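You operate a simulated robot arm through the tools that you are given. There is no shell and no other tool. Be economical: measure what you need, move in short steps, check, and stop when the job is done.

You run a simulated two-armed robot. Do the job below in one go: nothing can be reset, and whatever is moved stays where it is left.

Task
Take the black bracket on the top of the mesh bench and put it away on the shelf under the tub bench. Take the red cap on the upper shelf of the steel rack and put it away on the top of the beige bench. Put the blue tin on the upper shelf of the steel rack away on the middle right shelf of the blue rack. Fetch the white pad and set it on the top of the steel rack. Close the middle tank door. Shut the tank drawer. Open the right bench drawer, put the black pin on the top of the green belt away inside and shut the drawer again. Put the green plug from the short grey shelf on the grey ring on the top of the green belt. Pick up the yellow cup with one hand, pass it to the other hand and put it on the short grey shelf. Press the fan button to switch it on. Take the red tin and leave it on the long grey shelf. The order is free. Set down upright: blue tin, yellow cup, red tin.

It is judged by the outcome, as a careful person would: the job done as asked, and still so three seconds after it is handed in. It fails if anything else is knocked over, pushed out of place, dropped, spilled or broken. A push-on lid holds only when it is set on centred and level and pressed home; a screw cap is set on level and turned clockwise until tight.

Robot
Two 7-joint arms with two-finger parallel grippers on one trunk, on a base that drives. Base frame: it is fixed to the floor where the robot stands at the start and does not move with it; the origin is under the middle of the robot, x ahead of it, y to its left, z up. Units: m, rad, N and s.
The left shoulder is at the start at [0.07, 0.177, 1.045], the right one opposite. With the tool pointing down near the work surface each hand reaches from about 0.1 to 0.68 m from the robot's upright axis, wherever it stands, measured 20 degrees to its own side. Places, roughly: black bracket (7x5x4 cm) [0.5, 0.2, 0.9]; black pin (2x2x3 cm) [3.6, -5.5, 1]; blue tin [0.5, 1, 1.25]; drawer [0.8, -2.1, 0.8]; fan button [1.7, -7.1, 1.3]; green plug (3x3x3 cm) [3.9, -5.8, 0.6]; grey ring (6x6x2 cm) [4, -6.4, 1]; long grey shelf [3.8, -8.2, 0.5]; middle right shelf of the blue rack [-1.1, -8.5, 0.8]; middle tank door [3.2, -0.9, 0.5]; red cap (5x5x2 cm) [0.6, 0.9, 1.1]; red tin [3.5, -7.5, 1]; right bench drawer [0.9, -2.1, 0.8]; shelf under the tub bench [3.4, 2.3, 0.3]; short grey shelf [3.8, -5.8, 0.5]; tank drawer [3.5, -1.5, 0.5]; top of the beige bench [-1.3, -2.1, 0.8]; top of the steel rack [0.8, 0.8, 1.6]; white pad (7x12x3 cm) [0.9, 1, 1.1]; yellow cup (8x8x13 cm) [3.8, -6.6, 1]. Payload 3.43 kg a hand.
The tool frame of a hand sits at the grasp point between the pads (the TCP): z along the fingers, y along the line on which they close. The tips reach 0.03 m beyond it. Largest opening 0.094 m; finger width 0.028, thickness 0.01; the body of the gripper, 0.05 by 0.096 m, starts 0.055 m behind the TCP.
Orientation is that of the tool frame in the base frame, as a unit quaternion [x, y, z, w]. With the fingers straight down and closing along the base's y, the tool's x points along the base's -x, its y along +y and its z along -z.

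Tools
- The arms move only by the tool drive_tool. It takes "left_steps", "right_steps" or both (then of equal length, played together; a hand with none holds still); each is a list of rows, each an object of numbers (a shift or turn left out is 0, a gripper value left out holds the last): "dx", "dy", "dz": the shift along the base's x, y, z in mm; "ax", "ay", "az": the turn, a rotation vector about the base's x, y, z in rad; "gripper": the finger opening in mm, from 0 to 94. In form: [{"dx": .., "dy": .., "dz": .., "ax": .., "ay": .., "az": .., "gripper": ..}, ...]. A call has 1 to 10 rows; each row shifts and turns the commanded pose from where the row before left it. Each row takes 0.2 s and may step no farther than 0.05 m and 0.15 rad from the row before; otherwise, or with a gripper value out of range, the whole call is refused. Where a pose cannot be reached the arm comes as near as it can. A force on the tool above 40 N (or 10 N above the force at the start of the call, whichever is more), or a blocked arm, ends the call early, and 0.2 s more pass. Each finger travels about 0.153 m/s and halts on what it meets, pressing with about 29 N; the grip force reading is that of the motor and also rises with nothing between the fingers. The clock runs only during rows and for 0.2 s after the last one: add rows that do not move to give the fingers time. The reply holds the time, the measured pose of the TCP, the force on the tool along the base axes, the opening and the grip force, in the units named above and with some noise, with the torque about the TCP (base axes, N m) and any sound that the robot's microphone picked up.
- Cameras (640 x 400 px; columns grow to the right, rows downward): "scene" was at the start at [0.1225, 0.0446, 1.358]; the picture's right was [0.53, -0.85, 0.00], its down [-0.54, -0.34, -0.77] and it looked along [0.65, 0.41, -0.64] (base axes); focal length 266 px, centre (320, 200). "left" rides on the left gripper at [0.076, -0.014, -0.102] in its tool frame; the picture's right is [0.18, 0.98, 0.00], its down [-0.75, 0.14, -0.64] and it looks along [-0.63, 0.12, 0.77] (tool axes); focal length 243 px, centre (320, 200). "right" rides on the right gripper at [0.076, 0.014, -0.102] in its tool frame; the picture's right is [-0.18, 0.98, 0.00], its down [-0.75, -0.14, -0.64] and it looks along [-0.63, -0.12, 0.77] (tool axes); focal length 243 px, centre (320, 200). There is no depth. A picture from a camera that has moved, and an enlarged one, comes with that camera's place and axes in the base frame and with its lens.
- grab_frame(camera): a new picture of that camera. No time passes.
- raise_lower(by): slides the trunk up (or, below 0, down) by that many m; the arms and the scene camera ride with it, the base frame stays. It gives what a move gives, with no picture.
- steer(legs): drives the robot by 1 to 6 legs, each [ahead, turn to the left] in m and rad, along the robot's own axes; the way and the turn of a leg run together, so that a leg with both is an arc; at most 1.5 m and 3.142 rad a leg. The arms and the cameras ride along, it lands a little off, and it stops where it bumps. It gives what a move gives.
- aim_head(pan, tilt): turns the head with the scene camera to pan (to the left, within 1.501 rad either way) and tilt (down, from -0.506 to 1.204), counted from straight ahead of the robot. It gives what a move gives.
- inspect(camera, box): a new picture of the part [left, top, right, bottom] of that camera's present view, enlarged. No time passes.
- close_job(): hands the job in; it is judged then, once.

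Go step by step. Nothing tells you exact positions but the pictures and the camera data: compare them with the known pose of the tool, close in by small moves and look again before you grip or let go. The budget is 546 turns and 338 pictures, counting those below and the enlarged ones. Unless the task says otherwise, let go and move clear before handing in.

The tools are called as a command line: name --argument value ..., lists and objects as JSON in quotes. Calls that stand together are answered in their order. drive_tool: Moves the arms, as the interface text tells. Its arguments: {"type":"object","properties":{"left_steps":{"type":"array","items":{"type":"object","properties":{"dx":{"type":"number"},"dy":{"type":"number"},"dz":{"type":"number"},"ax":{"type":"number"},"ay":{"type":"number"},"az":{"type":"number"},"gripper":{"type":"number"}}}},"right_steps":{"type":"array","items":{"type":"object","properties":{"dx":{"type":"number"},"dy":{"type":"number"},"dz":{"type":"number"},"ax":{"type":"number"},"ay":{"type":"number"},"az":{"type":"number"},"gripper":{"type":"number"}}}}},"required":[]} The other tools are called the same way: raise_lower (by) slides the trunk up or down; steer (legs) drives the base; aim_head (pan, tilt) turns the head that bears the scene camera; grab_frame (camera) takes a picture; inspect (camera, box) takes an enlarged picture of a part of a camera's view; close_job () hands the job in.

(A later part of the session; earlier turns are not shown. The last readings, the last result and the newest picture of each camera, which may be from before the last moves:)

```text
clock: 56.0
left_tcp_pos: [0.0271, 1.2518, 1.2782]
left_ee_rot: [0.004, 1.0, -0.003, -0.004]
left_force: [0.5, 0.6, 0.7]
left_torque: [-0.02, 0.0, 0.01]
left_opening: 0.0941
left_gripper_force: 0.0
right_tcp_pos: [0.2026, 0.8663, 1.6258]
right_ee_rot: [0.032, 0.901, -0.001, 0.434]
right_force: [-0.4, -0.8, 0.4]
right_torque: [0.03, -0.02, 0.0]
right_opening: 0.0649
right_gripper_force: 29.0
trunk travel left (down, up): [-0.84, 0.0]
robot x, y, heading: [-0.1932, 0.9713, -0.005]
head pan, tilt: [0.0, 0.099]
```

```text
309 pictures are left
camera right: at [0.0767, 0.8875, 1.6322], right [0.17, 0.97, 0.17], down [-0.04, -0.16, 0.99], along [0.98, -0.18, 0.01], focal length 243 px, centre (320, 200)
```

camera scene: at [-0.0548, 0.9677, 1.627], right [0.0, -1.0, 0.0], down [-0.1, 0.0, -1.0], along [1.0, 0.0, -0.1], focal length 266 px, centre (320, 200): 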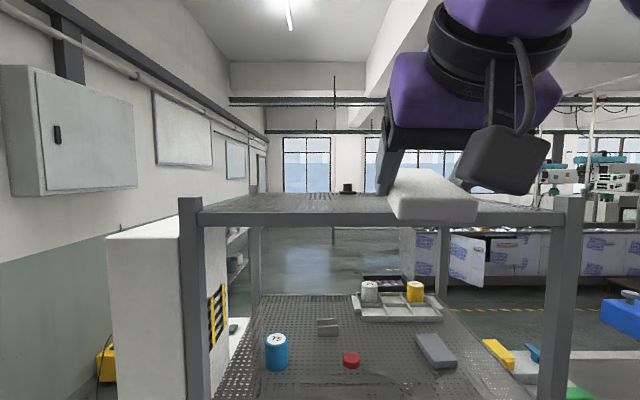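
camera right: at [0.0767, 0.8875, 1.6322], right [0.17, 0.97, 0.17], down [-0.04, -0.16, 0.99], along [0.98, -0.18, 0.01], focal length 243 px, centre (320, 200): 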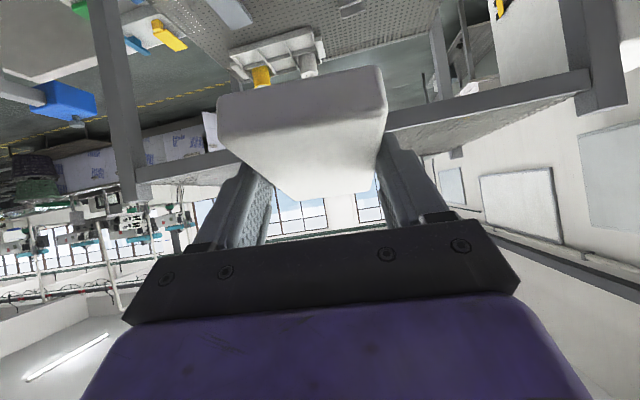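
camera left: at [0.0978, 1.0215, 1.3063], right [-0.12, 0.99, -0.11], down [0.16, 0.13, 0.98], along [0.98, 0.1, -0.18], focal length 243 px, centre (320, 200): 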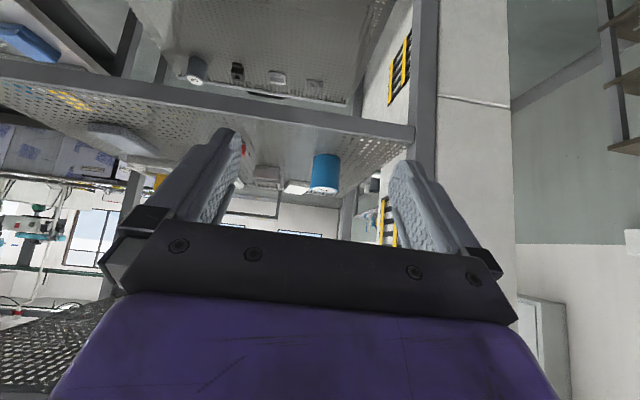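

steer --legs '[[0.355, 0.0]]'

grab_frame --camera "scene"

```text
clock: 58.2
left_tcp_pos: [0.3775, 1.2494, 1.2774]
left_ee_rot: [0.006, 1.0, -0.002, -0.004]
left_force: [0.2, 0.4, 0.2]
left_torque: [-0.02, 0.0, 0.02]
left_opening: 0.0941
left_gripper_force: 0.1
right_tcp_pos: [0.5497, 0.8637, 1.6272]
right_ee_rot: [0.034, 0.9, -0.002, 0.434]
right_force: [-0.6, -0.5, -0.2]
right_torque: [-0.02, -0.03, 0.03]
right_opening: 0.0648
right_gripper_force: 29.3
trunk travel left (down, up): [-0.84, 0.0]
robot x, y, heading: [0.1554, 0.964, -0.003]
head pan, tilt: [0.0, 0.099]
```

```text
308 pictures are left
camera scene: at [0.2931, 0.9657, 1.6271], right [-0.01, -1.0, 0.0], down [-0.1, 0.0, -1.0], along [1.0, -0.01, -0.1], focal length 266 px, centre (320, 200)
```

scene: 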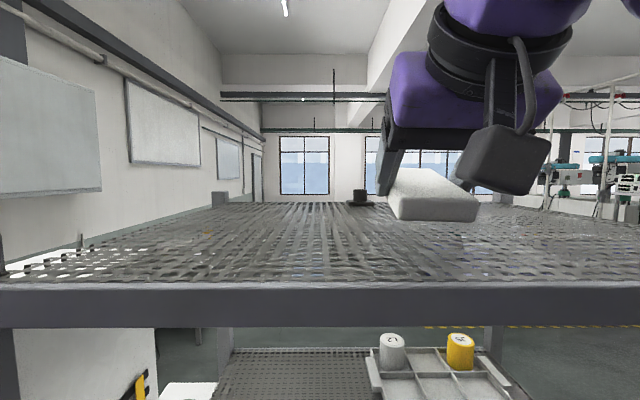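

drive_tool --right_steps '[{"dx": 20}, {"ay": 0.1, "dz": -15}, {"ay": 0.1, "dz": -20}, {}, {}]'

grab_frame --camera "scene"

```text
clock: 59.4
left_tcp_pos: [0.3783, 1.2489, 1.2777]
left_ee_rot: [0.006, 1.0, -0.002, -0.004]
left_force: [1.6, 0.3, -0.4]
left_torque: [0.01, -0.03, 0.01]
left_opening: 0.0939
left_gripper_force: 0.0
right_tcp_pos: [0.5702, 0.8616, 1.5898]
right_ee_rot: [0.034, 0.939, -0.005, 0.342]
right_force: [0.5, -0.9, -0.3]
right_torque: [0.03, 0.0, 0.02]
right_opening: 0.0649
right_gripper_force: 28.6
trunk travel left (down, up): [-0.84, 0.0]
robot x, y, heading: [0.1514, 0.9666, -0.006]
head pan, tilt: [0.0, 0.099]
```

```text
307 pictures are left
camera scene: at [0.2957, 0.9655, 1.6268], right [-0.01, -1.0, 0.0], down [-0.1, 0.0, -0.99], along [0.99, -0.01, -0.1], focal length 266 px, centre (320, 200)
```

scene: 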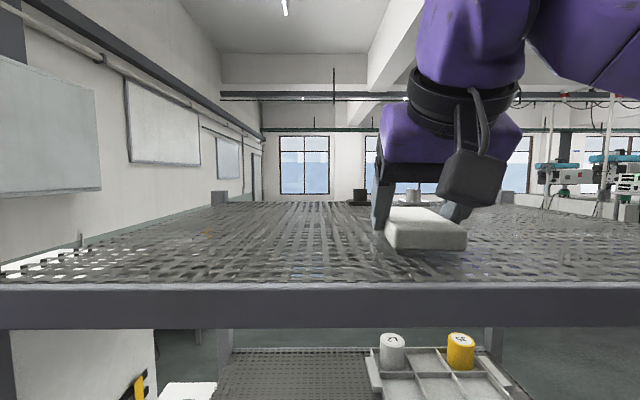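

Now I lower slowly until contact, and release.

drive_tool --right_steps '[{"dz": -4}, {"dz": -4}, {"dz": -3}, {}]'

inspect --camera "scene" --box '[320, 180, 560, 320]'

```text
clock: 60.6
left_tcp_pos: [0.3793, 1.249, 1.2765]
left_ee_rot: [0.007, 1.0, -0.003, -0.004]
left_force: [0.0, 0.3, 0.2]
left_torque: [0.0, -0.01, 0.0]
left_opening: 0.0941
left_gripper_force: 0.0
right_tcp_pos: [0.5715, 0.863, 1.582]
right_ee_rot: [0.034, 0.937, -0.005, 0.347]
right_force: [1.5, 0.7, 11.9]
right_torque: [-0.27, 0.54, -0.04]
right_opening: 0.0651
right_gripper_force: 29.3
trunk travel left (down, up): [-0.84, 0.0]
robot x, y, heading: [0.1523, 0.9692, -0.007]
head pan, tilt: [0.0, 0.099]
stopped in row 4 (right hand): the force on the tool passed its limit at 41 N (the readings are from after the stop); the commanded pose is now the measured one
```

```text
2.67 times, centred on (440, 250) of scene
camera zoom: at [0.2951, 0.9669, 1.6265], right [-0.01, -1.0, 0.0], down [-0.1, 0.0, -1.0], along [1.0, -0.01, -0.1], focal length 708 px, centre (0, 67)
```

zoom: 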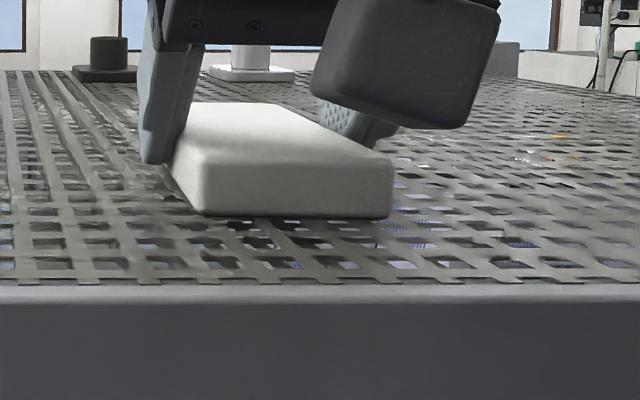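

drive_tool --right_steps '[{"gripper": 94}, {}, {}, {"dx": -20, "dz": 12}, {"dx": -30, "dz": 15}, {"dx": -40, "ay": -0.05, "dz": 15}]'

grab_frame --camera "scene"

```text
clock: 62.0
left_tcp_pos: [0.3773, 1.2492, 1.2771]
left_ee_rot: [0.006, 1.0, -0.002, -0.004]
left_force: [1.0, -0.1, 0.4]
left_torque: [0.0, 0.01, -0.01]
left_opening: 0.0937
left_gripper_force: 0.1
right_tcp_pos: [0.48, 0.865, 1.6063]
right_ee_rot: [0.035, 0.928, -0.002, 0.371]
right_force: [-0.4, 0.1, -0.5]
right_torque: [0.06, -0.02, 0.01]
right_opening: 0.094
right_gripper_force: 0.2
right hand out of reach, approached as far as the arm can: row 5, 6
trunk travel left (down, up): [-0.84, 0.0]
robot x, y, heading: [0.1551, 0.9666, -0.008]
head pan, tilt: [0.0, 0.099]
```

```text
305 pictures are left
camera scene: at [0.294, 0.9661, 1.627], right [-0.01, -1.0, 0.0], down [-0.1, 0.0, -1.0], along [1.0, -0.01, -0.1], focal length 266 px, centre (320, 200)
```

scene: 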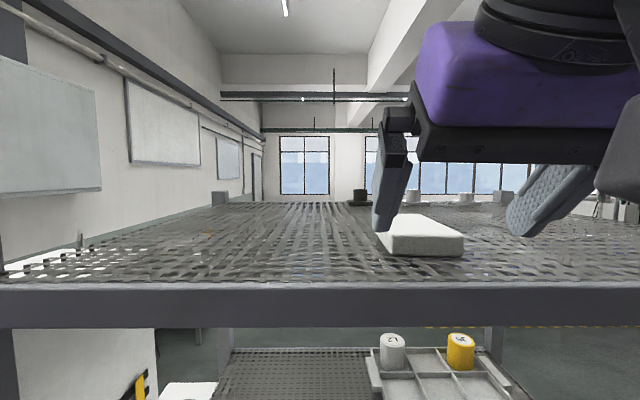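

The pad is on the top. Now I back off, lower the right hand and go for the blue tin.

steer --legs '[[-0.3, 0.0]]'

drive_tool --right_steps '[{"dz": -45, "ay": 0.05}, {"dz": -45}, {"dz": -45}, {"dz": -45}, {"dz": -45}, {"dz": -45}, {"dz": -45}, {"dz": -35}, {}]'

aim_head --pan 0.0 --tilt 0.5

steer --legs '[[0.2, 0.0]]'

grab_frame --camera "scene"

```text
clock: 64.0
left_tcp_pos: [0.0789, 1.2505, 1.2766]
left_ee_rot: [0.006, 1.0, -0.003, -0.006]
left_force: [0.6, -0.8, -0.1]
left_torque: [0.0, 0.01, 0.01]
left_opening: 0.0939
left_gripper_force: 0.0
right_tcp_pos: [0.1836, 0.8682, 1.6046]
right_ee_rot: [0.035, 0.929, -0.002, 0.369]
right_force: [0.5, -0.4, 0.3]
right_torque: [-0.01, 0.02, 0.0]
right_opening: 0.0939
right_gripper_force: 0.1
trunk travel left (down, up): [-0.84, 0.0]
robot x, y, heading: [-0.1507, 0.9713, -0.009]
head pan, tilt: [0.0, 0.099]
```

```text
clock: 66.0
left_tcp_pos: [0.076, 1.2505, 1.2769]
left_ee_rot: [0.007, 1.0, -0.002, -0.004]
left_force: [0.4, -0.2, -0.1]
left_torque: [-0.03, 0.03, 0.01]
left_opening: 0.0941
left_gripper_force: 0.0
right_tcp_pos: [0.1839, 0.872, 1.2591]
right_ee_rot: [0.035, 0.938, -0.004, 0.346]
right_force: [-0.5, 0.4, 0.1]
right_torque: [0.0, -0.01, 0.0]
right_opening: 0.0941
right_gripper_force: 0.0
right hand out of reach, approached as far as the arm can: row 8
trunk travel left (down, up): [-0.84, 0.0]
robot x, y, heading: [-0.151, 0.9699, -0.009]
head pan, tilt: [0.0, 0.099]
```

```text
clock: 66.9
left_tcp_pos: [0.0764, 1.251, 1.2771]
left_ee_rot: [0.007, 1.0, -0.002, -0.005]
left_force: [0.6, 0.7, 0.7]
left_torque: [0.01, 0.0, -0.04]
left_opening: 0.0939
left_gripper_force: 0.0
right_tcp_pos: [0.1838, 0.8707, 1.2593]
right_ee_rot: [0.036, 0.938, -0.005, 0.345]
right_force: [-1.0, -0.3, 0.8]
right_torque: [-0.04, 0.01, 0.02]
right_opening: 0.0937
right_gripper_force: 0.1
trunk travel left (down, up): [-0.84, 0.0]
robot x, y, heading: [-0.1489, 0.9701, -0.011]
head pan, tilt: [0.0, 0.499]
```

```text
clock: 68.5
left_tcp_pos: [0.2773, 1.2489, 1.2782]
left_ee_rot: [0.007, 1.0, -0.003, -0.004]
left_force: [-0.6, 0.8, 0.5]
left_torque: [0.02, 0.02, -0.01]
left_opening: 0.0941
left_gripper_force: 0.1
right_tcp_pos: [0.3856, 0.8695, 1.2606]
right_ee_rot: [0.036, 0.937, -0.005, 0.347]
right_force: [-0.3, 0.0, 0.4]
right_torque: [0.03, -0.01, -0.03]
right_opening: 0.094
right_gripper_force: 0.1
trunk travel left (down, up): [-0.84, 0.0]
robot x, y, heading: [0.0518, 0.9659, -0.006]
head pan, tilt: [0.0, 0.499]
```

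```text
304 pictures are left
camera scene: at [0.1927, 0.9663, 1.5901], right [-0.01, -1.0, 0.0], down [-0.48, 0.0, -0.88], along [0.88, -0.01, -0.48], focal length 266 px, centre (320, 200)
```

scene: 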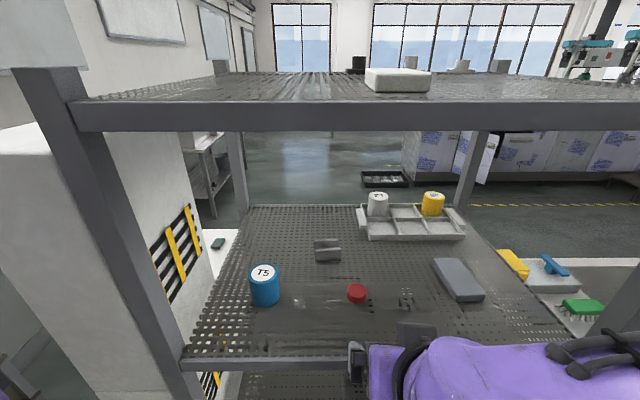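

Tin centre about (0.62, 1.08), top about 1.19. Moving the right hand above it.

drive_tool --right_steps '[{"dx": 33, "dy": 30}, {"dx": 33, "dy": 30}, {"dx": 33, "dy": 30}, {"dx": 33, "dy": 30}, {"dx": 33, "dy": 30}, {"dx": 33, "dy": 30}, {"dx": 33, "dy": 30}, {}]'

grab_frame --camera "right"

inspect --camera "scene" --box '[160, 200, 400, 350]'

```text
clock: 70.3
left_tcp_pos: [0.2788, 1.2489, 1.2772]
left_ee_rot: [0.008, 1.0, -0.003, -0.004]
left_force: [0.2, 0.2, -0.6]
left_torque: [-0.01, 0.02, 0.01]
left_opening: 0.0938
left_gripper_force: 0.1
right_tcp_pos: [0.6191, 1.0791, 1.2566]
right_ee_rot: [0.036, 0.937, -0.005, 0.346]
right_force: [-0.6, 0.0, -1.0]
right_torque: [-0.01, 0.0, 0.03]
right_opening: 0.0943
right_gripper_force: 0.0
trunk travel left (down, up): [-0.84, 0.0]
robot x, y, heading: [0.0551, 0.9707, -0.01]
head pan, tilt: [0.0, 0.499]
```

```text
303 pictures are left
camera right: at [0.4957, 1.1012, 1.2873], right [0.21, 0.97, 0.14], down [0.15, -0.17, 0.98], along [0.97, -0.18, -0.18], focal length 243 px, centre (320, 200)
```

right: 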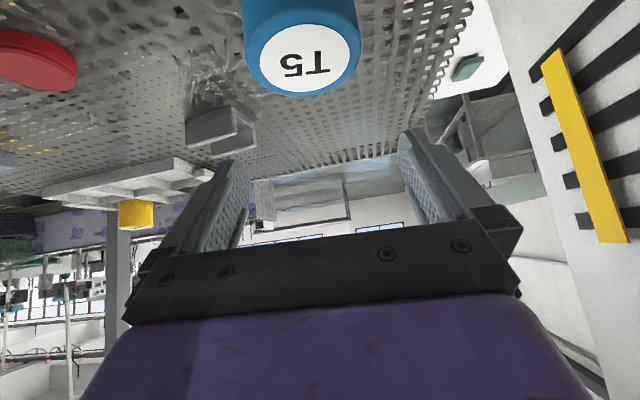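

```text
2.67 times, centred on (280, 275) of scene
camera zoom: at [0.1949, 0.9658, 1.5899], right [-0.01, -1.0, 0.0], down [-0.48, 0.0, -0.88], along [0.88, -0.01, -0.48], focal length 708 px, centre (427, 0)
```

zoom: 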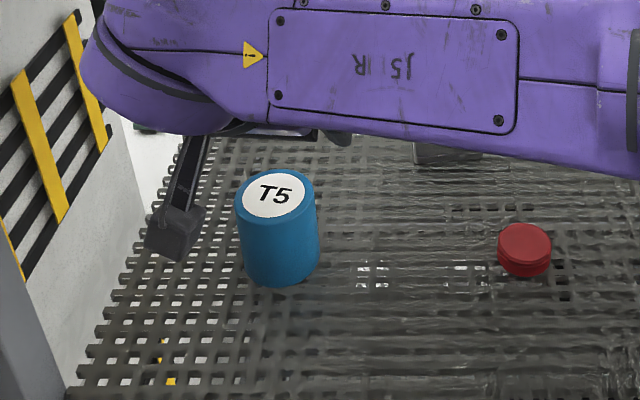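

The hand is centred above the tin at (0.618, 1.081). Descend and grip.

drive_tool --right_steps '[{"dz": -30}, {"dz": -30}, {"dz": -30}, {"dz": -10}, {}, {"gripper": 60}, {"gripper": 50}, {}, {}]'

inspect --camera "scene" --box '[160, 200, 400, 350]'

```text
clock: 72.3
left_tcp_pos: [0.28, 1.2499, 1.2769]
left_ee_rot: [0.006, 1.0, -0.003, -0.004]
left_force: [-0.1, -0.1, -0.6]
left_torque: [0.0, 0.01, 0.03]
left_opening: 0.0941
left_gripper_force: 0.0
right_tcp_pos: [0.6194, 1.078, 1.1591]
right_ee_rot: [0.036, 0.937, -0.005, 0.346]
right_force: [-0.4, 0.1, 0.9]
right_torque: [-0.08, 0.05, 0.01]
right_opening: 0.0649
right_gripper_force: 29.0
trunk travel left (down, up): [-0.84, 0.0]
robot x, y, heading: [0.0534, 0.9688, -0.011]
head pan, tilt: [0.0, 0.499]
```

```text
2.67 times, centred on (280, 275) of scene
camera zoom: at [0.1956, 0.9665, 1.5898], right [-0.01, -1.0, 0.0], down [-0.48, 0.0, -0.88], along [0.88, -0.01, -0.48], focal length 708 px, centre (427, 0)
```

zoom: 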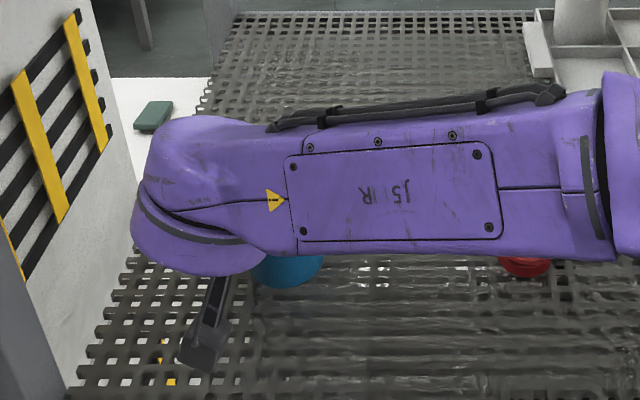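

drive_tool --right_steps '[{"dz": 30}, {"dz": 30}, {"dz": 20}, {"dy": -40}, {"dy": -40}, {"dy": -40, "dx": -10}, {"dx": -45}, {"dx": -45}, {"dx": -45}, {}]'

grab_frame --camera "right"

grab_frame --camera "scene"

```text
clock: 74.5
left_tcp_pos: [0.2813, 1.2496, 1.2769]
left_ee_rot: [0.007, 1.0, -0.002, -0.004]
left_force: [0.3, 0.5, 0.1]
left_torque: [0.0, 0.04, 0.01]
left_opening: 0.094
left_gripper_force: 0.1
right_tcp_pos: [0.4725, 0.9603, 1.2384]
right_ee_rot: [0.036, 0.938, -0.005, 0.346]
right_force: [0.1, -0.3, -2.8]
right_torque: [-0.01, -0.03, 0.02]
right_opening: 0.0649
right_gripper_force: 28.7
trunk travel left (down, up): [-0.84, 0.0]
robot x, y, heading: [0.0558, 0.9701, -0.012]
head pan, tilt: [0.0, 0.499]
```

```text
300 pictures are left
camera right: at [0.3506, 0.9816, 1.2686], right [0.21, 0.97, 0.14], down [0.15, -0.17, 0.97], along [0.97, -0.18, -0.18], focal length 243 px, centre (320, 200)
```

right: 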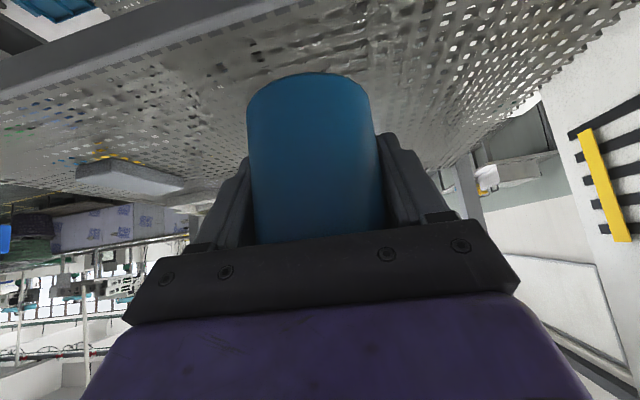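

```text
299 pictures are left
camera scene: at [0.1968, 0.9664, 1.5897], right [-0.01, -1.0, 0.0], down [-0.48, 0.0, -0.88], along [0.88, -0.01, -0.48], focal length 266 px, centre (320, 200)
```

scene: 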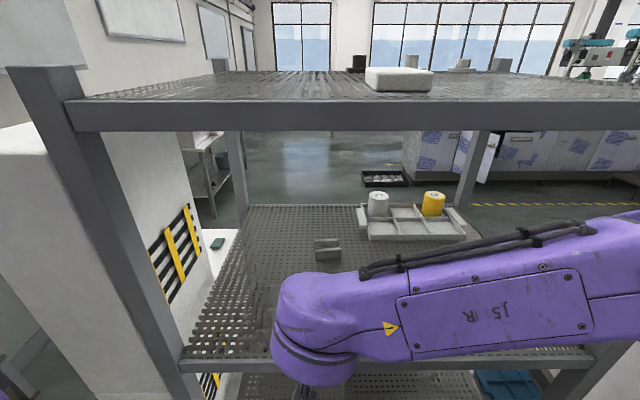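

Tin held. I back off, shift the robot right and set the left hand up for the cap.

steer --legs '[[-0.3, 0.0], [0, -1.571], [0.3, 0], [0, 1.571]]'

drive_tool --right_steps '[{"dy": -40}, {"dy": -40}, {"dy": -40}, {"dy": -40}, {"dy": -40}, {"dy": -40}]' --left_steps '[{"dx": 25, "dy": -20, "ay": -0.14}, {"dx": 25, "dy": -20, "ay": -0.14}, {"dx": 25, "dy": -20, "ay": -0.14}, {"dx": 25, "dy": -20, "ay": -0.14}, {"dx": 25, "dy": -20, "ay": -0.14}, {"dy": -20}]'

grab_frame --camera "scene"

```text
clock: 85.9
left_tcp_pos: [-0.0292, 0.9506, 1.278]
left_ee_rot: [-0.003, 1.0, -0.003, -0.005]
left_force: [0.2, 0.2, -0.3]
left_torque: [0.0, -0.02, 0.01]
left_opening: 0.0943
left_gripper_force: 0.0
right_tcp_pos: [0.1681, 0.6647, 1.2387]
right_ee_rot: [0.027, 0.938, -0.001, 0.345]
right_force: [-0.3, 0.3, -2.1]
right_torque: [0.02, -0.04, -0.03]
right_opening: 0.0655
right_gripper_force: 28.5
trunk travel left (down, up): [-0.84, 0.0]
robot x, y, heading: [-0.2468, 0.6683, 0.012]
head pan, tilt: [0.0, 0.499]
```

```text
clock: 87.3
left_tcp_pos: [0.1324, 0.8905, 1.3093]
left_ee_rot: [-0.006, 0.953, 0.016, 0.302]
left_force: [-0.6, 0.3, -0.8]
left_torque: [-0.01, 0.01, -0.01]
left_opening: 0.0939
left_gripper_force: 0.1
left hand out of reach, approached as far as the arm can: row 1, 2, 3, 4, 5, 6
right_tcp_pos: [0.1696, 0.4227, 1.2364]
right_ee_rot: [0.027, 0.938, 0.0, 0.345]
right_force: [0.4, -0.4, -2.4]
right_torque: [0.0, -0.02, -0.01]
right_opening: 0.0651
right_gripper_force: 29.4
trunk travel left (down, up): [-0.84, 0.0]
robot x, y, heading: [-0.2513, 0.6651, 0.01]
head pan, tilt: [0.0, 0.499]
```

```text
298 pictures are left
camera scene: at [-0.1077, 0.6642, 1.5897], right [0.01, -1.0, 0.0], down [-0.48, 0.0, -0.88], along [0.88, 0.01, -0.48], focal length 266 px, centre (320, 200)
```

scene: 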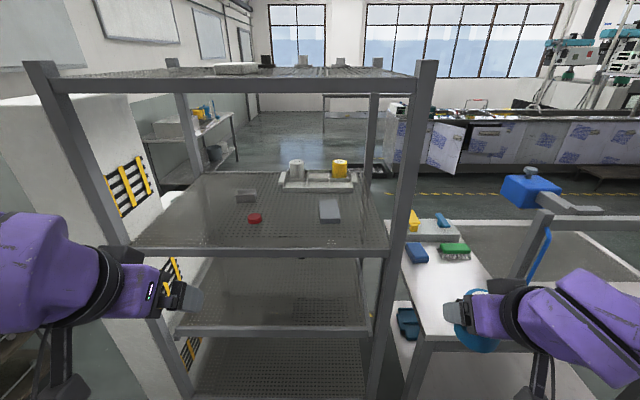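

drive_tool --left_steps '[{"dx": 45, "dy": -10, "dz": -5}, {"dx": 45, "dz": -10}, {"dx": 30, "ay": -0.1, "dz": -10}, {}]'

steer --legs '[[0.25, 0.0]]'

grab_frame --camera "scene"

grab_frame --camera "left"

```text
clock: 88.3
left_tcp_pos: [0.251, 0.881, 1.2838]
left_ee_rot: [-0.007, 0.937, 0.015, 0.349]
left_force: [0.1, -0.3, -0.4]
left_torque: [0.0, -0.01, -0.01]
left_opening: 0.0942
left_gripper_force: 0.1
right_tcp_pos: [0.1681, 0.4249, 1.2376]
right_ee_rot: [0.026, 0.938, 0.0, 0.346]
right_force: [0.1, -0.1, -1.8]
right_torque: [-0.01, 0.01, -0.01]
right_opening: 0.0651
right_gripper_force: 29.2
trunk travel left (down, up): [-0.84, 0.0]
robot x, y, heading: [-0.2497, 0.6663, 0.014]
head pan, tilt: [0.0, 0.499]
```

```text
clock: 90.2
left_tcp_pos: [0.4972, 0.881, 1.2838]
left_ee_rot: [-0.006, 0.937, 0.014, 0.349]
left_force: [-0.1, 0.3, 0.6]
left_torque: [-0.01, 0.02, -0.03]
left_opening: 0.0938
left_gripper_force: 0.0
right_tcp_pos: [0.4138, 0.4265, 1.2386]
right_ee_rot: [0.028, 0.938, -0.002, 0.346]
right_force: [0.9, -0.9, -2.6]
right_torque: [0.01, -0.03, -0.03]
right_opening: 0.0656
right_gripper_force: 29.3
trunk travel left (down, up): [-0.84, 0.0]
robot x, y, heading: [-0.0018, 0.6723, 0.003]
head pan, tilt: [0.0, 0.499]
```

```text
297 pictures are left
camera scene: at [0.1382, 0.6681, 1.59], right [0.01, -1.0, 0.0], down [-0.48, 0.0, -0.88], along [0.88, 0.01, -0.48], focal length 266 px, centre (320, 200)
```

scene: 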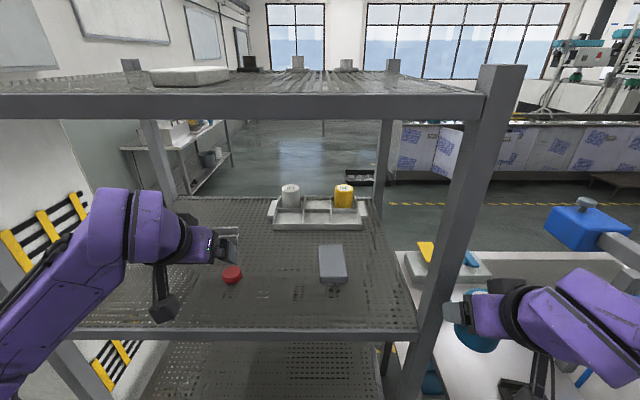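

```text
296 pictures are left
camera left: at [0.3745, 0.8639, 1.3113], right [-0.16, 0.98, -0.1], down [0.15, 0.12, 0.98], along [0.98, 0.14, -0.16], focal length 243 px, centre (320, 200)
```

left: 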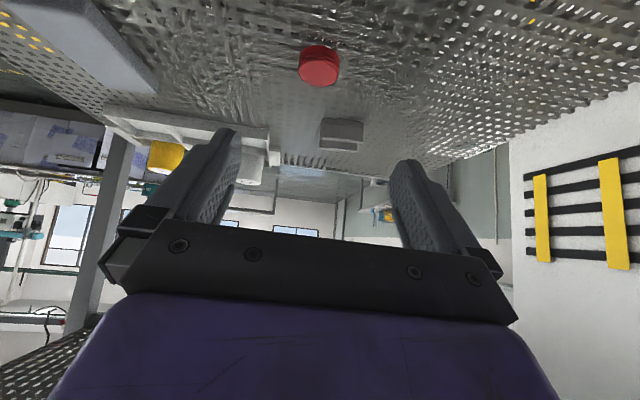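

Cap at about (0.622, 0.887). Moving the left hand over it and down.

drive_tool --left_steps '[{"dx": 38, "dz": -10, "dy": 2}, {"dx": 38, "dz": -10, "dy": 2}, {"dx": 37, "dz": -10, "dy": 2}, {"dz": -30}, {"dz": -30}, {}]'

grab_frame --camera "left"

inspect --camera "scene" --box '[120, 200, 360, 350]'

```text
clock: 91.6
left_tcp_pos: [0.6148, 0.8841, 1.1944]
left_ee_rot: [-0.004, 0.938, 0.018, 0.345]
left_force: [-0.1, -0.4, 0.6]
left_torque: [0.01, 0.01, 0.01]
left_opening: 0.0938
left_gripper_force: 0.1
left hand out of reach, approached as far as the arm can: row 5
right_tcp_pos: [0.4172, 0.4258, 1.2377]
right_ee_rot: [0.028, 0.938, -0.001, 0.345]
right_force: [-0.3, -0.5, -1.0]
right_torque: [0.0, -0.03, -0.01]
right_opening: 0.0653
right_gripper_force: 29.1
trunk travel left (down, up): [-0.84, 0.0]
robot x, y, heading: [0.0021, 0.6663, 0.01]
head pan, tilt: [0.0, 0.499]
```

```text
295 pictures are left
camera left: at [0.491, 0.8674, 1.2225], right [-0.16, 0.98, -0.09], down [0.15, 0.11, 0.98], along [0.97, 0.14, -0.17], focal length 243 px, centre (320, 200)
```

left: 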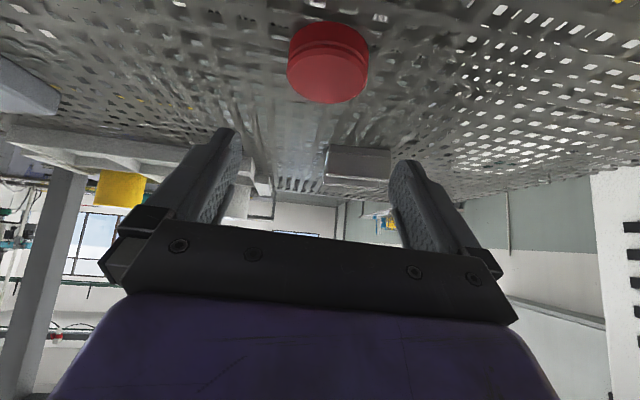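

```text
2.67 times, centred on (240, 275) of scene
camera zoom: at [0.1406, 0.6675, 1.5897], right [0.01, -1.0, 0.0], down [-0.48, 0.0, -0.88], along [0.88, 0.01, -0.48], focal length 708 px, centre (533, 0)
```

zoom: 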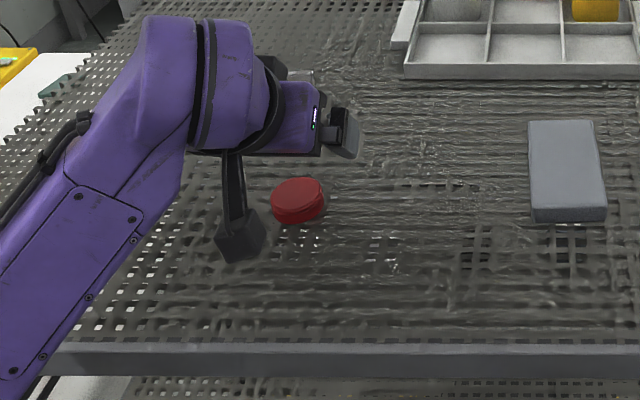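

drive_tool --left_steps '[{"dx": -6, "dz": -12}, {"dz": -12}, {"dz": -10}, {"dz": -5}, {}]'

grab_frame --camera "left"

```text
clock: 92.8
left_tcp_pos: [0.6171, 0.8667, 1.1818]
left_ee_rot: [-0.005, 0.938, 0.019, 0.346]
left_force: [0.4, 0.1, -0.3]
left_torque: [-0.01, -0.01, 0.01]
left_opening: 0.094
left_gripper_force: 0.1
left hand out of reach, approached as far as the arm can: row 1, 2, 3, 4
right_tcp_pos: [0.4164, 0.425, 1.2375]
right_ee_rot: [0.028, 0.938, -0.001, 0.345]
right_force: [0.0, 0.3, -2.3]
right_torque: [0.02, -0.02, 0.04]
right_opening: 0.0651
right_gripper_force: 29.1
trunk travel left (down, up): [-0.84, 0.0]
robot x, y, heading: [-0.0015, 0.666, 0.01]
head pan, tilt: [0.0, 0.499]
```

```text
293 pictures are left
camera left: at [0.4935, 0.8495, 1.209], right [-0.16, 0.98, -0.09], down [0.15, 0.11, 0.98], along [0.97, 0.14, -0.17], focal length 243 px, centre (320, 200)
```

left: 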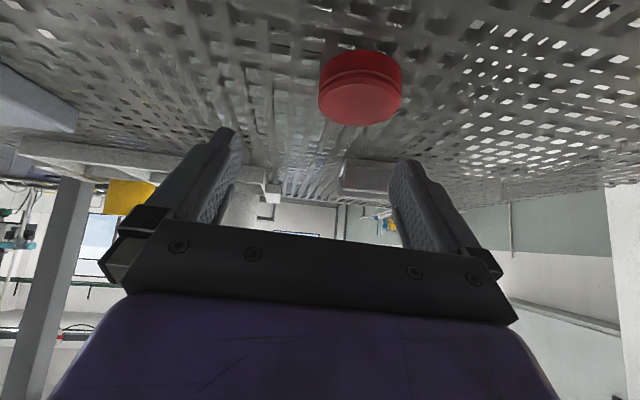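

A joint limit stops the left hand from going lower; I'll lower the trunk instead.

drive_tool --left_steps '[{"dz": 13, "dy": 10}, {"dy": 7, "dx": -4}, {}]'

raise_lower --by -0.035

grab_frame --camera "left"

```text
clock: 93.6
left_tcp_pos: [0.6141, 0.8841, 1.195]
left_ee_rot: [-0.004, 0.938, 0.018, 0.346]
left_force: [0.1, -0.4, -0.2]
left_torque: [-0.03, 0.0, -0.02]
left_opening: 0.0938
left_gripper_force: 0.0
right_tcp_pos: [0.4159, 0.4251, 1.2375]
right_ee_rot: [0.028, 0.938, -0.002, 0.345]
right_force: [-0.4, -0.3, -2.2]
right_torque: [0.01, -0.03, 0.01]
right_opening: 0.065
right_gripper_force: 28.4
trunk travel left (down, up): [-0.84, 0.0]
robot x, y, heading: [0.0014, 0.6664, 0.006]
head pan, tilt: [0.0, 0.499]
```

```text
clock: 94.3
left_tcp_pos: [0.6138, 0.8842, 1.1606]
left_ee_rot: [-0.004, 0.938, 0.017, 0.346]
left_force: [0.0, 0.0, 0.5]
left_torque: [-0.02, 0.01, 0.01]
left_opening: 0.0942
left_gripper_force: 0.0
right_tcp_pos: [0.4158, 0.4261, 1.2025]
right_ee_rot: [0.028, 0.938, -0.002, 0.346]
right_force: [0.0, -0.1, -0.9]
right_torque: [-0.01, -0.02, -0.01]
right_opening: 0.0654
right_gripper_force: 29.0
trunk travel left (down, up): [-0.805, 0.035]
robot x, y, heading: [-0.0, 0.6669, 0.005]
head pan, tilt: [0.0, 0.499]
```

```text
292 pictures are left
camera left: at [0.4898, 0.8664, 1.1886], right [-0.16, 0.98, -0.09], down [0.15, 0.12, 0.98], along [0.98, 0.14, -0.17], focal length 243 px, centre (320, 200)
```

left: 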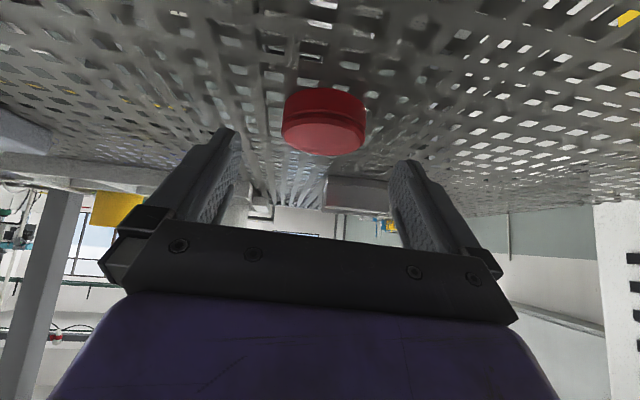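

raise_lower --by -0.007

drive_tool --left_steps '[{"gripper": 60}, {"gripper": 40}, {"gripper": 30}, {}, {}]'

grab_frame --camera "left"

```text
clock: 94.9
left_tcp_pos: [0.6135, 0.8823, 1.1541]
left_ee_rot: [-0.005, 0.938, 0.019, 0.346]
left_force: [-0.2, 0.0, 0.0]
left_torque: [-0.03, -0.05, 0.03]
left_opening: 0.0938
left_gripper_force: 0.1
right_tcp_pos: [0.416, 0.4253, 1.1962]
right_ee_rot: [0.027, 0.938, -0.001, 0.346]
right_force: [-0.1, -0.5, -1.6]
right_torque: [-0.03, 0.01, 0.0]
right_opening: 0.0651
right_gripper_force: 28.8
trunk travel left (down, up): [-0.798, 0.042]
robot x, y, heading: [0.0001, 0.6692, 0.003]
head pan, tilt: [0.0, 0.499]
```

```text
clock: 96.1
left_tcp_pos: [0.6136, 0.8836, 1.155]
left_ee_rot: [-0.004, 0.938, 0.017, 0.346]
left_force: [-0.5, 0.2, 0.8]
left_torque: [0.01, 0.0, -0.01]
left_opening: 0.0402
left_gripper_force: 28.8
right_tcp_pos: [0.4172, 0.4258, 1.1954]
right_ee_rot: [0.028, 0.938, -0.001, 0.346]
right_force: [-0.3, 0.1, -2.9]
right_torque: [0.02, -0.04, -0.03]
right_opening: 0.0656
right_gripper_force: 28.9
trunk travel left (down, up): [-0.798, 0.042]
robot x, y, heading: [-0.0021, 0.6704, 0.008]
head pan, tilt: [0.0, 0.499]
```

```text
291 pictures are left
camera left: at [0.4901, 0.8664, 1.1815], right [-0.16, 0.98, -0.09], down [0.15, 0.12, 0.98], along [0.98, 0.14, -0.17], focal length 243 px, centre (320, 200)
```

left: 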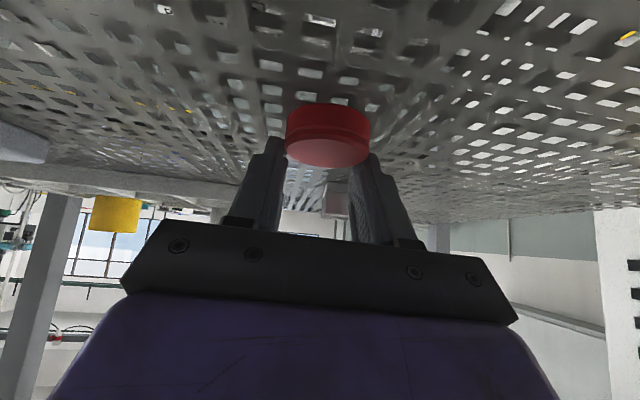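

The fingers hold beyond the cap's centre; I'll open, back 12 mm, and re-grip.

drive_tool --left_steps '[{"gripper": 94}, {}, {"dx": -12}, {}, {"gripper": 60}, {"gripper": 40}, {"gripper": 35}, {}, {}]'

grab_frame --camera "left"

```text
clock: 98.1
left_tcp_pos: [0.602, 0.8841, 1.1542]
left_ee_rot: [-0.004, 0.939, 0.02, 0.344]
left_force: [-0.5, -0.1, -0.4]
left_torque: [0.01, 0.0, 0.01]
left_opening: 0.0423
left_gripper_force: 29.3
right_tcp_pos: [0.4165, 0.4253, 1.1956]
right_ee_rot: [0.028, 0.938, -0.001, 0.345]
right_force: [0.1, 0.0, -1.8]
right_torque: [0.02, -0.03, 0.02]
right_opening: 0.0648
right_gripper_force: 28.7
trunk travel left (down, up): [-0.798, 0.042]
robot x, y, heading: [-0.0034, 0.6715, 0.005]
head pan, tilt: [0.0, 0.499]
```

```text
290 pictures are left
camera left: at [0.4781, 0.8657, 1.1817], right [-0.16, 0.98, -0.09], down [0.16, 0.11, 0.98], along [0.97, 0.14, -0.17], focal length 243 px, centre (320, 200)
```

left: 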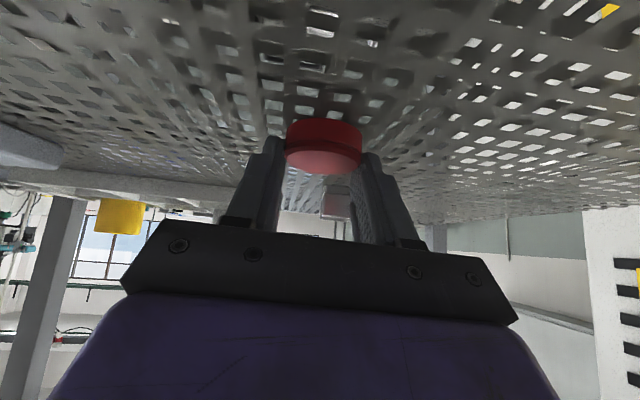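

Good, 42 mm, near the diameter. Lift and back out.

drive_tool --left_steps '[{"dz": 20}, {"dz": 25}, {"dz": 25}, {"dx": -30}, {"dx": -30}, {"dx": -30}, {}]'

grab_frame --camera "left"

steer --legs '[[-0.45, 0.0]]'

grab_frame --camera "scene"

```text
clock: 99.7
left_tcp_pos: [0.5128, 0.8833, 1.2227]
left_ee_rot: [-0.005, 0.938, 0.017, 0.346]
left_force: [-0.2, -0.7, -0.6]
left_torque: [0.04, -0.02, 0.01]
left_opening: 0.0421
left_gripper_force: 29.3
right_tcp_pos: [0.4173, 0.4258, 1.1952]
right_ee_rot: [0.028, 0.938, -0.002, 0.346]
right_force: [0.2, 0.1, -2.4]
right_torque: [-0.01, -0.02, 0.0]
right_opening: 0.0652
right_gripper_force: 29.2
trunk travel left (down, up): [-0.798, 0.042]
robot x, y, heading: [-0.0002, 0.667, 0.004]
head pan, tilt: [0.0, 0.499]
```

```text
289 pictures are left
camera left: at [0.3889, 0.8659, 1.2512], right [-0.16, 0.98, -0.09], down [0.15, 0.12, 0.98], along [0.97, 0.14, -0.17], focal length 243 px, centre (320, 200)
```

left: 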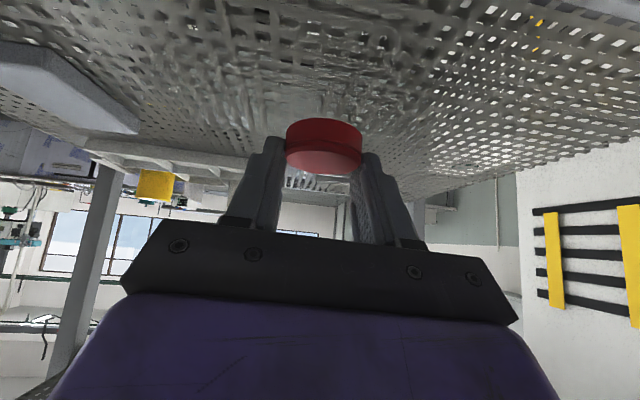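

```text
clock: 102.5
left_tcp_pos: [0.0561, 0.8791, 1.2227]
left_ee_rot: [-0.004, 0.938, 0.017, 0.347]
left_force: [-0.6, -0.3, 0.8]
left_torque: [-0.04, 0.02, 0.05]
left_opening: 0.0422
left_gripper_force: 29.1
right_tcp_pos: [-0.0406, 0.423, 1.1948]
right_ee_rot: [0.029, 0.938, -0.003, 0.346]
right_force: [0.0, 0.7, -2.4]
right_torque: [0.01, -0.01, 0.01]
right_opening: 0.0653
right_gripper_force: 28.8
trunk travel left (down, up): [-0.798, 0.042]
robot x, y, heading: [-0.4554, 0.6671, 0.012]
head pan, tilt: [0.0, 0.499]
```

```text
288 pictures are left
camera scene: at [-0.3162, 0.6656, 1.5476], right [0.0, -1.0, 0.0], down [-0.48, 0.0, -0.88], along [0.88, 0.0, -0.48], focal length 266 px, centre (320, 200)
```

scene: 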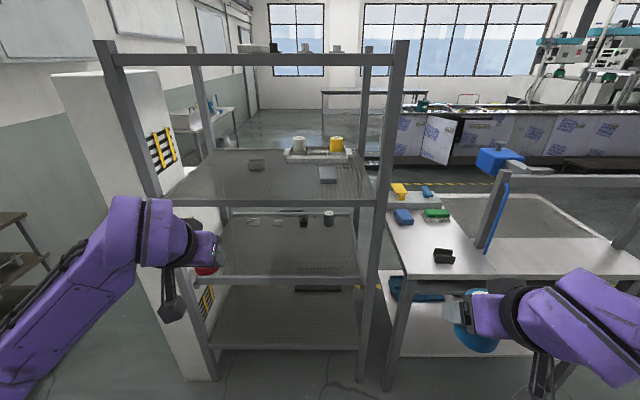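

Both held. Turn toward -y and look for the beige bench.

steer --legs '[[0, -1.571]]'

aim_head --pan -0.4 --tilt 0.35

grab_frame --camera "scene"

```text
clock: 106.7
left_tcp_pos: [-0.2386, 0.1529, 1.2242]
left_ee_rot: [0.657, 0.67, -0.23, 0.258]
left_force: [-0.3, -0.2, 0.2]
left_torque: [0.01, 0.02, 0.0]
left_opening: 0.0419
left_gripper_force: 29.0
right_tcp_pos: [-0.6975, 0.2466, 1.1959]
right_ee_rot: [0.68, 0.646, -0.245, 0.244]
right_force: [0.3, 0.3, -1.7]
right_torque: [-0.03, 0.0, 0.01]
right_opening: 0.0652
right_gripper_force: 29.0
trunk travel left (down, up): [-0.798, 0.042]
robot x, y, heading: [-0.4585, 0.6655, -1.556]
head pan, tilt: [0.0, 0.499]
```

```text
clock: 107.5
left_tcp_pos: [-0.2392, 0.1545, 1.2231]
left_ee_rot: [0.657, 0.67, -0.231, 0.259]
left_force: [-0.8, 0.1, 0.6]
left_torque: [-0.01, 0.02, 0.0]
left_opening: 0.0421
left_gripper_force: 29.1
right_tcp_pos: [-0.6977, 0.2453, 1.1959]
right_ee_rot: [0.68, 0.646, -0.245, 0.245]
right_force: [-0.4, -0.4, -2.7]
right_torque: [0.0, 0.0, 0.03]
right_opening: 0.0652
right_gripper_force: 28.8
trunk travel left (down, up): [-0.798, 0.042]
robot x, y, heading: [-0.4614, 0.6651, -1.557]
head pan, tilt: [-0.4, 0.351]
```

```text
287 pictures are left
camera scene: at [-0.4927, 0.5284, 1.5614], right [-0.93, 0.37, 0.0], down [0.13, 0.32, -0.94], along [-0.35, -0.87, -0.34], focal length 266 px, centre (320, 200)
```

scene: 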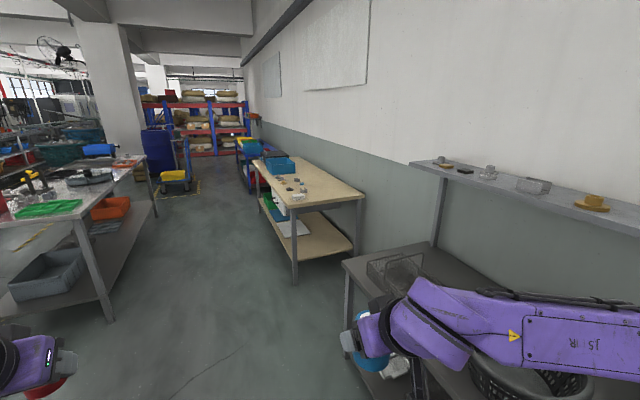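

Beige bench spans roughly x -1.65..-1.0, y -1.2..-3.2. Drive down and turn to face it.

steer --legs '[[1.0, 0], [1.0, 0], [0, -1.571]]'

aim_head --pan 0.2 --tilt 0.6

grab_frame --camera "scene"

```text
clock: 121.2
left_tcp_pos: [-0.9741, -1.5009, 1.223]
left_ee_rot: [0.938, -0.004, -0.346, 0.015]
left_force: [0.0, 0.9, -0.6]
left_torque: [0.0, 0.0, -0.03]
left_opening: 0.0422
left_gripper_force: 29.0
right_tcp_pos: [-0.8712, -1.0458, 1.1973]
right_ee_rot: [0.938, -0.036, -0.346, -0.005]
right_force: [-0.3, 0.3, -2.6]
right_torque: [-0.01, 0.01, -0.01]
right_opening: 0.0653
right_gripper_force: 28.7
trunk travel left (down, up): [-0.798, 0.042]
robot x, y, heading: [-0.4551, -1.2957, 3.132]
head pan, tilt: [-0.4, 0.351]
```

```text
clock: 122.2
left_tcp_pos: [-0.9742, -1.502, 1.2234]
left_ee_rot: [0.938, -0.003, -0.346, 0.016]
left_force: [0.0, -0.1, -0.5]
left_torque: [-0.03, -0.03, 0.02]
left_opening: 0.0419
left_gripper_force: 28.4
right_tcp_pos: [-0.8698, -1.0457, 1.1965]
right_ee_rot: [0.938, -0.036, -0.345, -0.005]
right_force: [0.4, -0.2, -2.6]
right_torque: [-0.01, 0.02, 0.01]
right_opening: 0.0652
right_gripper_force: 29.2
trunk travel left (down, up): [-0.798, 0.042]
robot x, y, heading: [-0.4564, -1.2971, 3.127]
head pan, tilt: [0.201, 0.6]
```

```text
286 pictures are left
camera scene: at [-0.5935, -1.3126, 1.5387], right [-0.19, 0.98, 0.0], down [0.55, 0.11, -0.83], along [-0.81, -0.16, -0.56], focal length 266 px, centre (320, 200)
```

scene: 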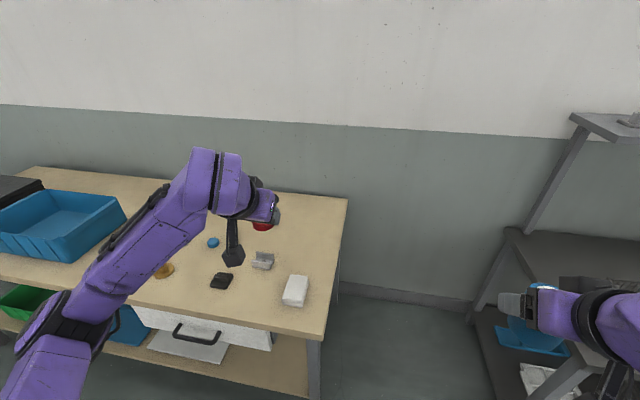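

Free spot for the cap: about (-1.08, -1.61), between the white pad and the black item. Lower the trunk and shift the left hand there.

drive_tool --left_steps '[{"dx": -30, "dy": -35}, {"dx": -30, "dy": -35}, {"dx": -25, "dy": -35}]'

raise_lower --by -0.27

grab_frame --camera "left"

grab_frame --camera "scene"

```text
clock: 123.0
left_tcp_pos: [-1.0612, -1.6079, 1.2235]
left_ee_rot: [0.938, -0.003, -0.347, 0.015]
left_force: [-0.4, -0.9, -0.3]
left_torque: [0.0, 0.01, 0.04]
left_opening: 0.042
left_gripper_force: 29.0
right_tcp_pos: [-0.8704, -1.0469, 1.1959]
right_ee_rot: [0.938, -0.037, -0.345, -0.005]
right_force: [-0.2, -0.4, -2.5]
right_torque: [0.01, 0.0, -0.03]
right_opening: 0.0652
right_gripper_force: 29.0
trunk travel left (down, up): [-0.798, 0.042]
robot x, y, heading: [-0.4558, -1.2929, 3.125]
head pan, tilt: [0.201, 0.6]
```

```text
clock: 125.7
left_tcp_pos: [-1.0603, -1.607, 0.9539]
left_ee_rot: [0.938, -0.004, -0.346, 0.015]
left_force: [0.3, -0.5, -0.3]
left_torque: [0.01, 0.02, 0.01]
left_opening: 0.042
left_gripper_force: 29.2
right_tcp_pos: [-0.8696, -1.0462, 0.9263]
right_ee_rot: [0.938, -0.037, -0.346, -0.005]
right_force: [-0.9, 0.3, -2.6]
right_torque: [0.0, 0.01, 0.0]
right_opening: 0.0655
right_gripper_force: 28.7
trunk travel left (down, up): [-0.528, 0.312]
robot x, y, heading: [-0.4586, -1.2943, 3.13]
head pan, tilt: [0.201, 0.6]
```

```text
285 pictures are left
camera left: at [-0.9344, -1.591, 0.9824], right [0.14, -0.99, -0.09], down [-0.16, -0.11, 0.98], along [-0.98, -0.13, -0.17], focal length 243 px, centre (320, 200)
```

left: 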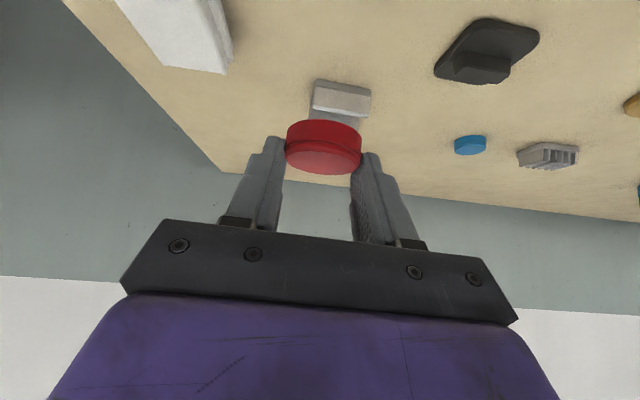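

```text
284 pictures are left
camera scene: at [-0.5932, -1.3127, 1.2687], right [-0.19, 0.98, 0.0], down [0.56, 0.11, -0.82], along [-0.81, -0.16, -0.57], focal length 266 px, centre (320, 200)
```

scene: 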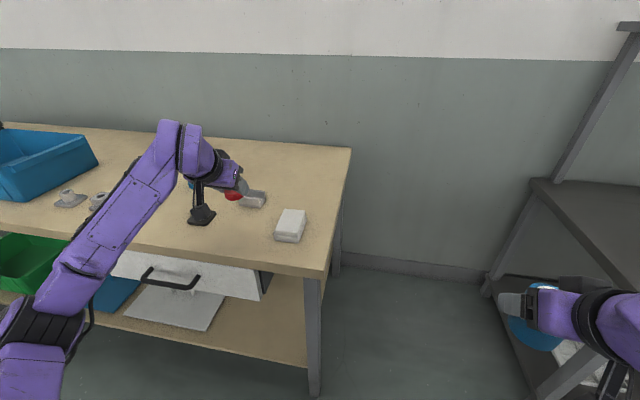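

raise_lower --by -0.075

grab_frame --camera "left"

inspect --camera "scene" --box '[140, 120, 380, 270]'

```text
clock: 126.8
left_tcp_pos: [-1.0584, -1.6068, 0.88]
left_ee_rot: [0.938, -0.004, -0.347, 0.015]
left_force: [0.1, 0.2, -0.4]
left_torque: [0.01, 0.0, 0.0]
left_opening: 0.0419
left_gripper_force: 28.9
right_tcp_pos: [-0.869, -1.046, 0.8503]
right_ee_rot: [0.938, -0.036, -0.345, -0.005]
right_force: [-0.7, -1.3, -2.1]
right_torque: [0.01, 0.0, 0.02]
right_opening: 0.0649
right_gripper_force: 28.5
trunk travel left (down, up): [-0.453, 0.387]
robot x, y, heading: [-0.4549, -1.2977, 3.133]
head pan, tilt: [0.201, 0.6]
```

```text
283 pictures are left
camera left: at [-0.9343, -1.591, 0.9075], right [0.14, -0.99, -0.09], down [-0.16, -0.11, 0.98], along [-0.98, -0.13, -0.17], focal length 243 px, centre (320, 200)
```

left: 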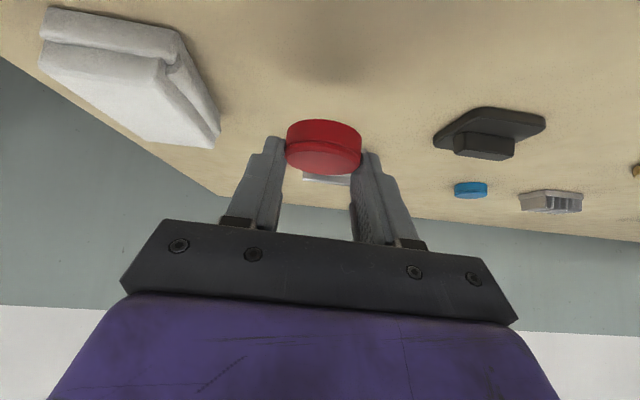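

```text
2.67 times, centred on (260, 195) of scene
camera zoom: at [-0.5931, -1.3127, 1.1937], right [-0.19, 0.98, 0.0], down [0.55, 0.11, -0.83], along [-0.81, -0.16, -0.56], focal length 708 px, centre (480, 213)
```

zoom: 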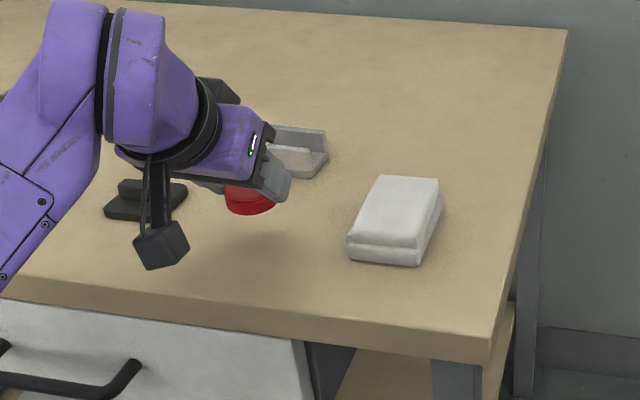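

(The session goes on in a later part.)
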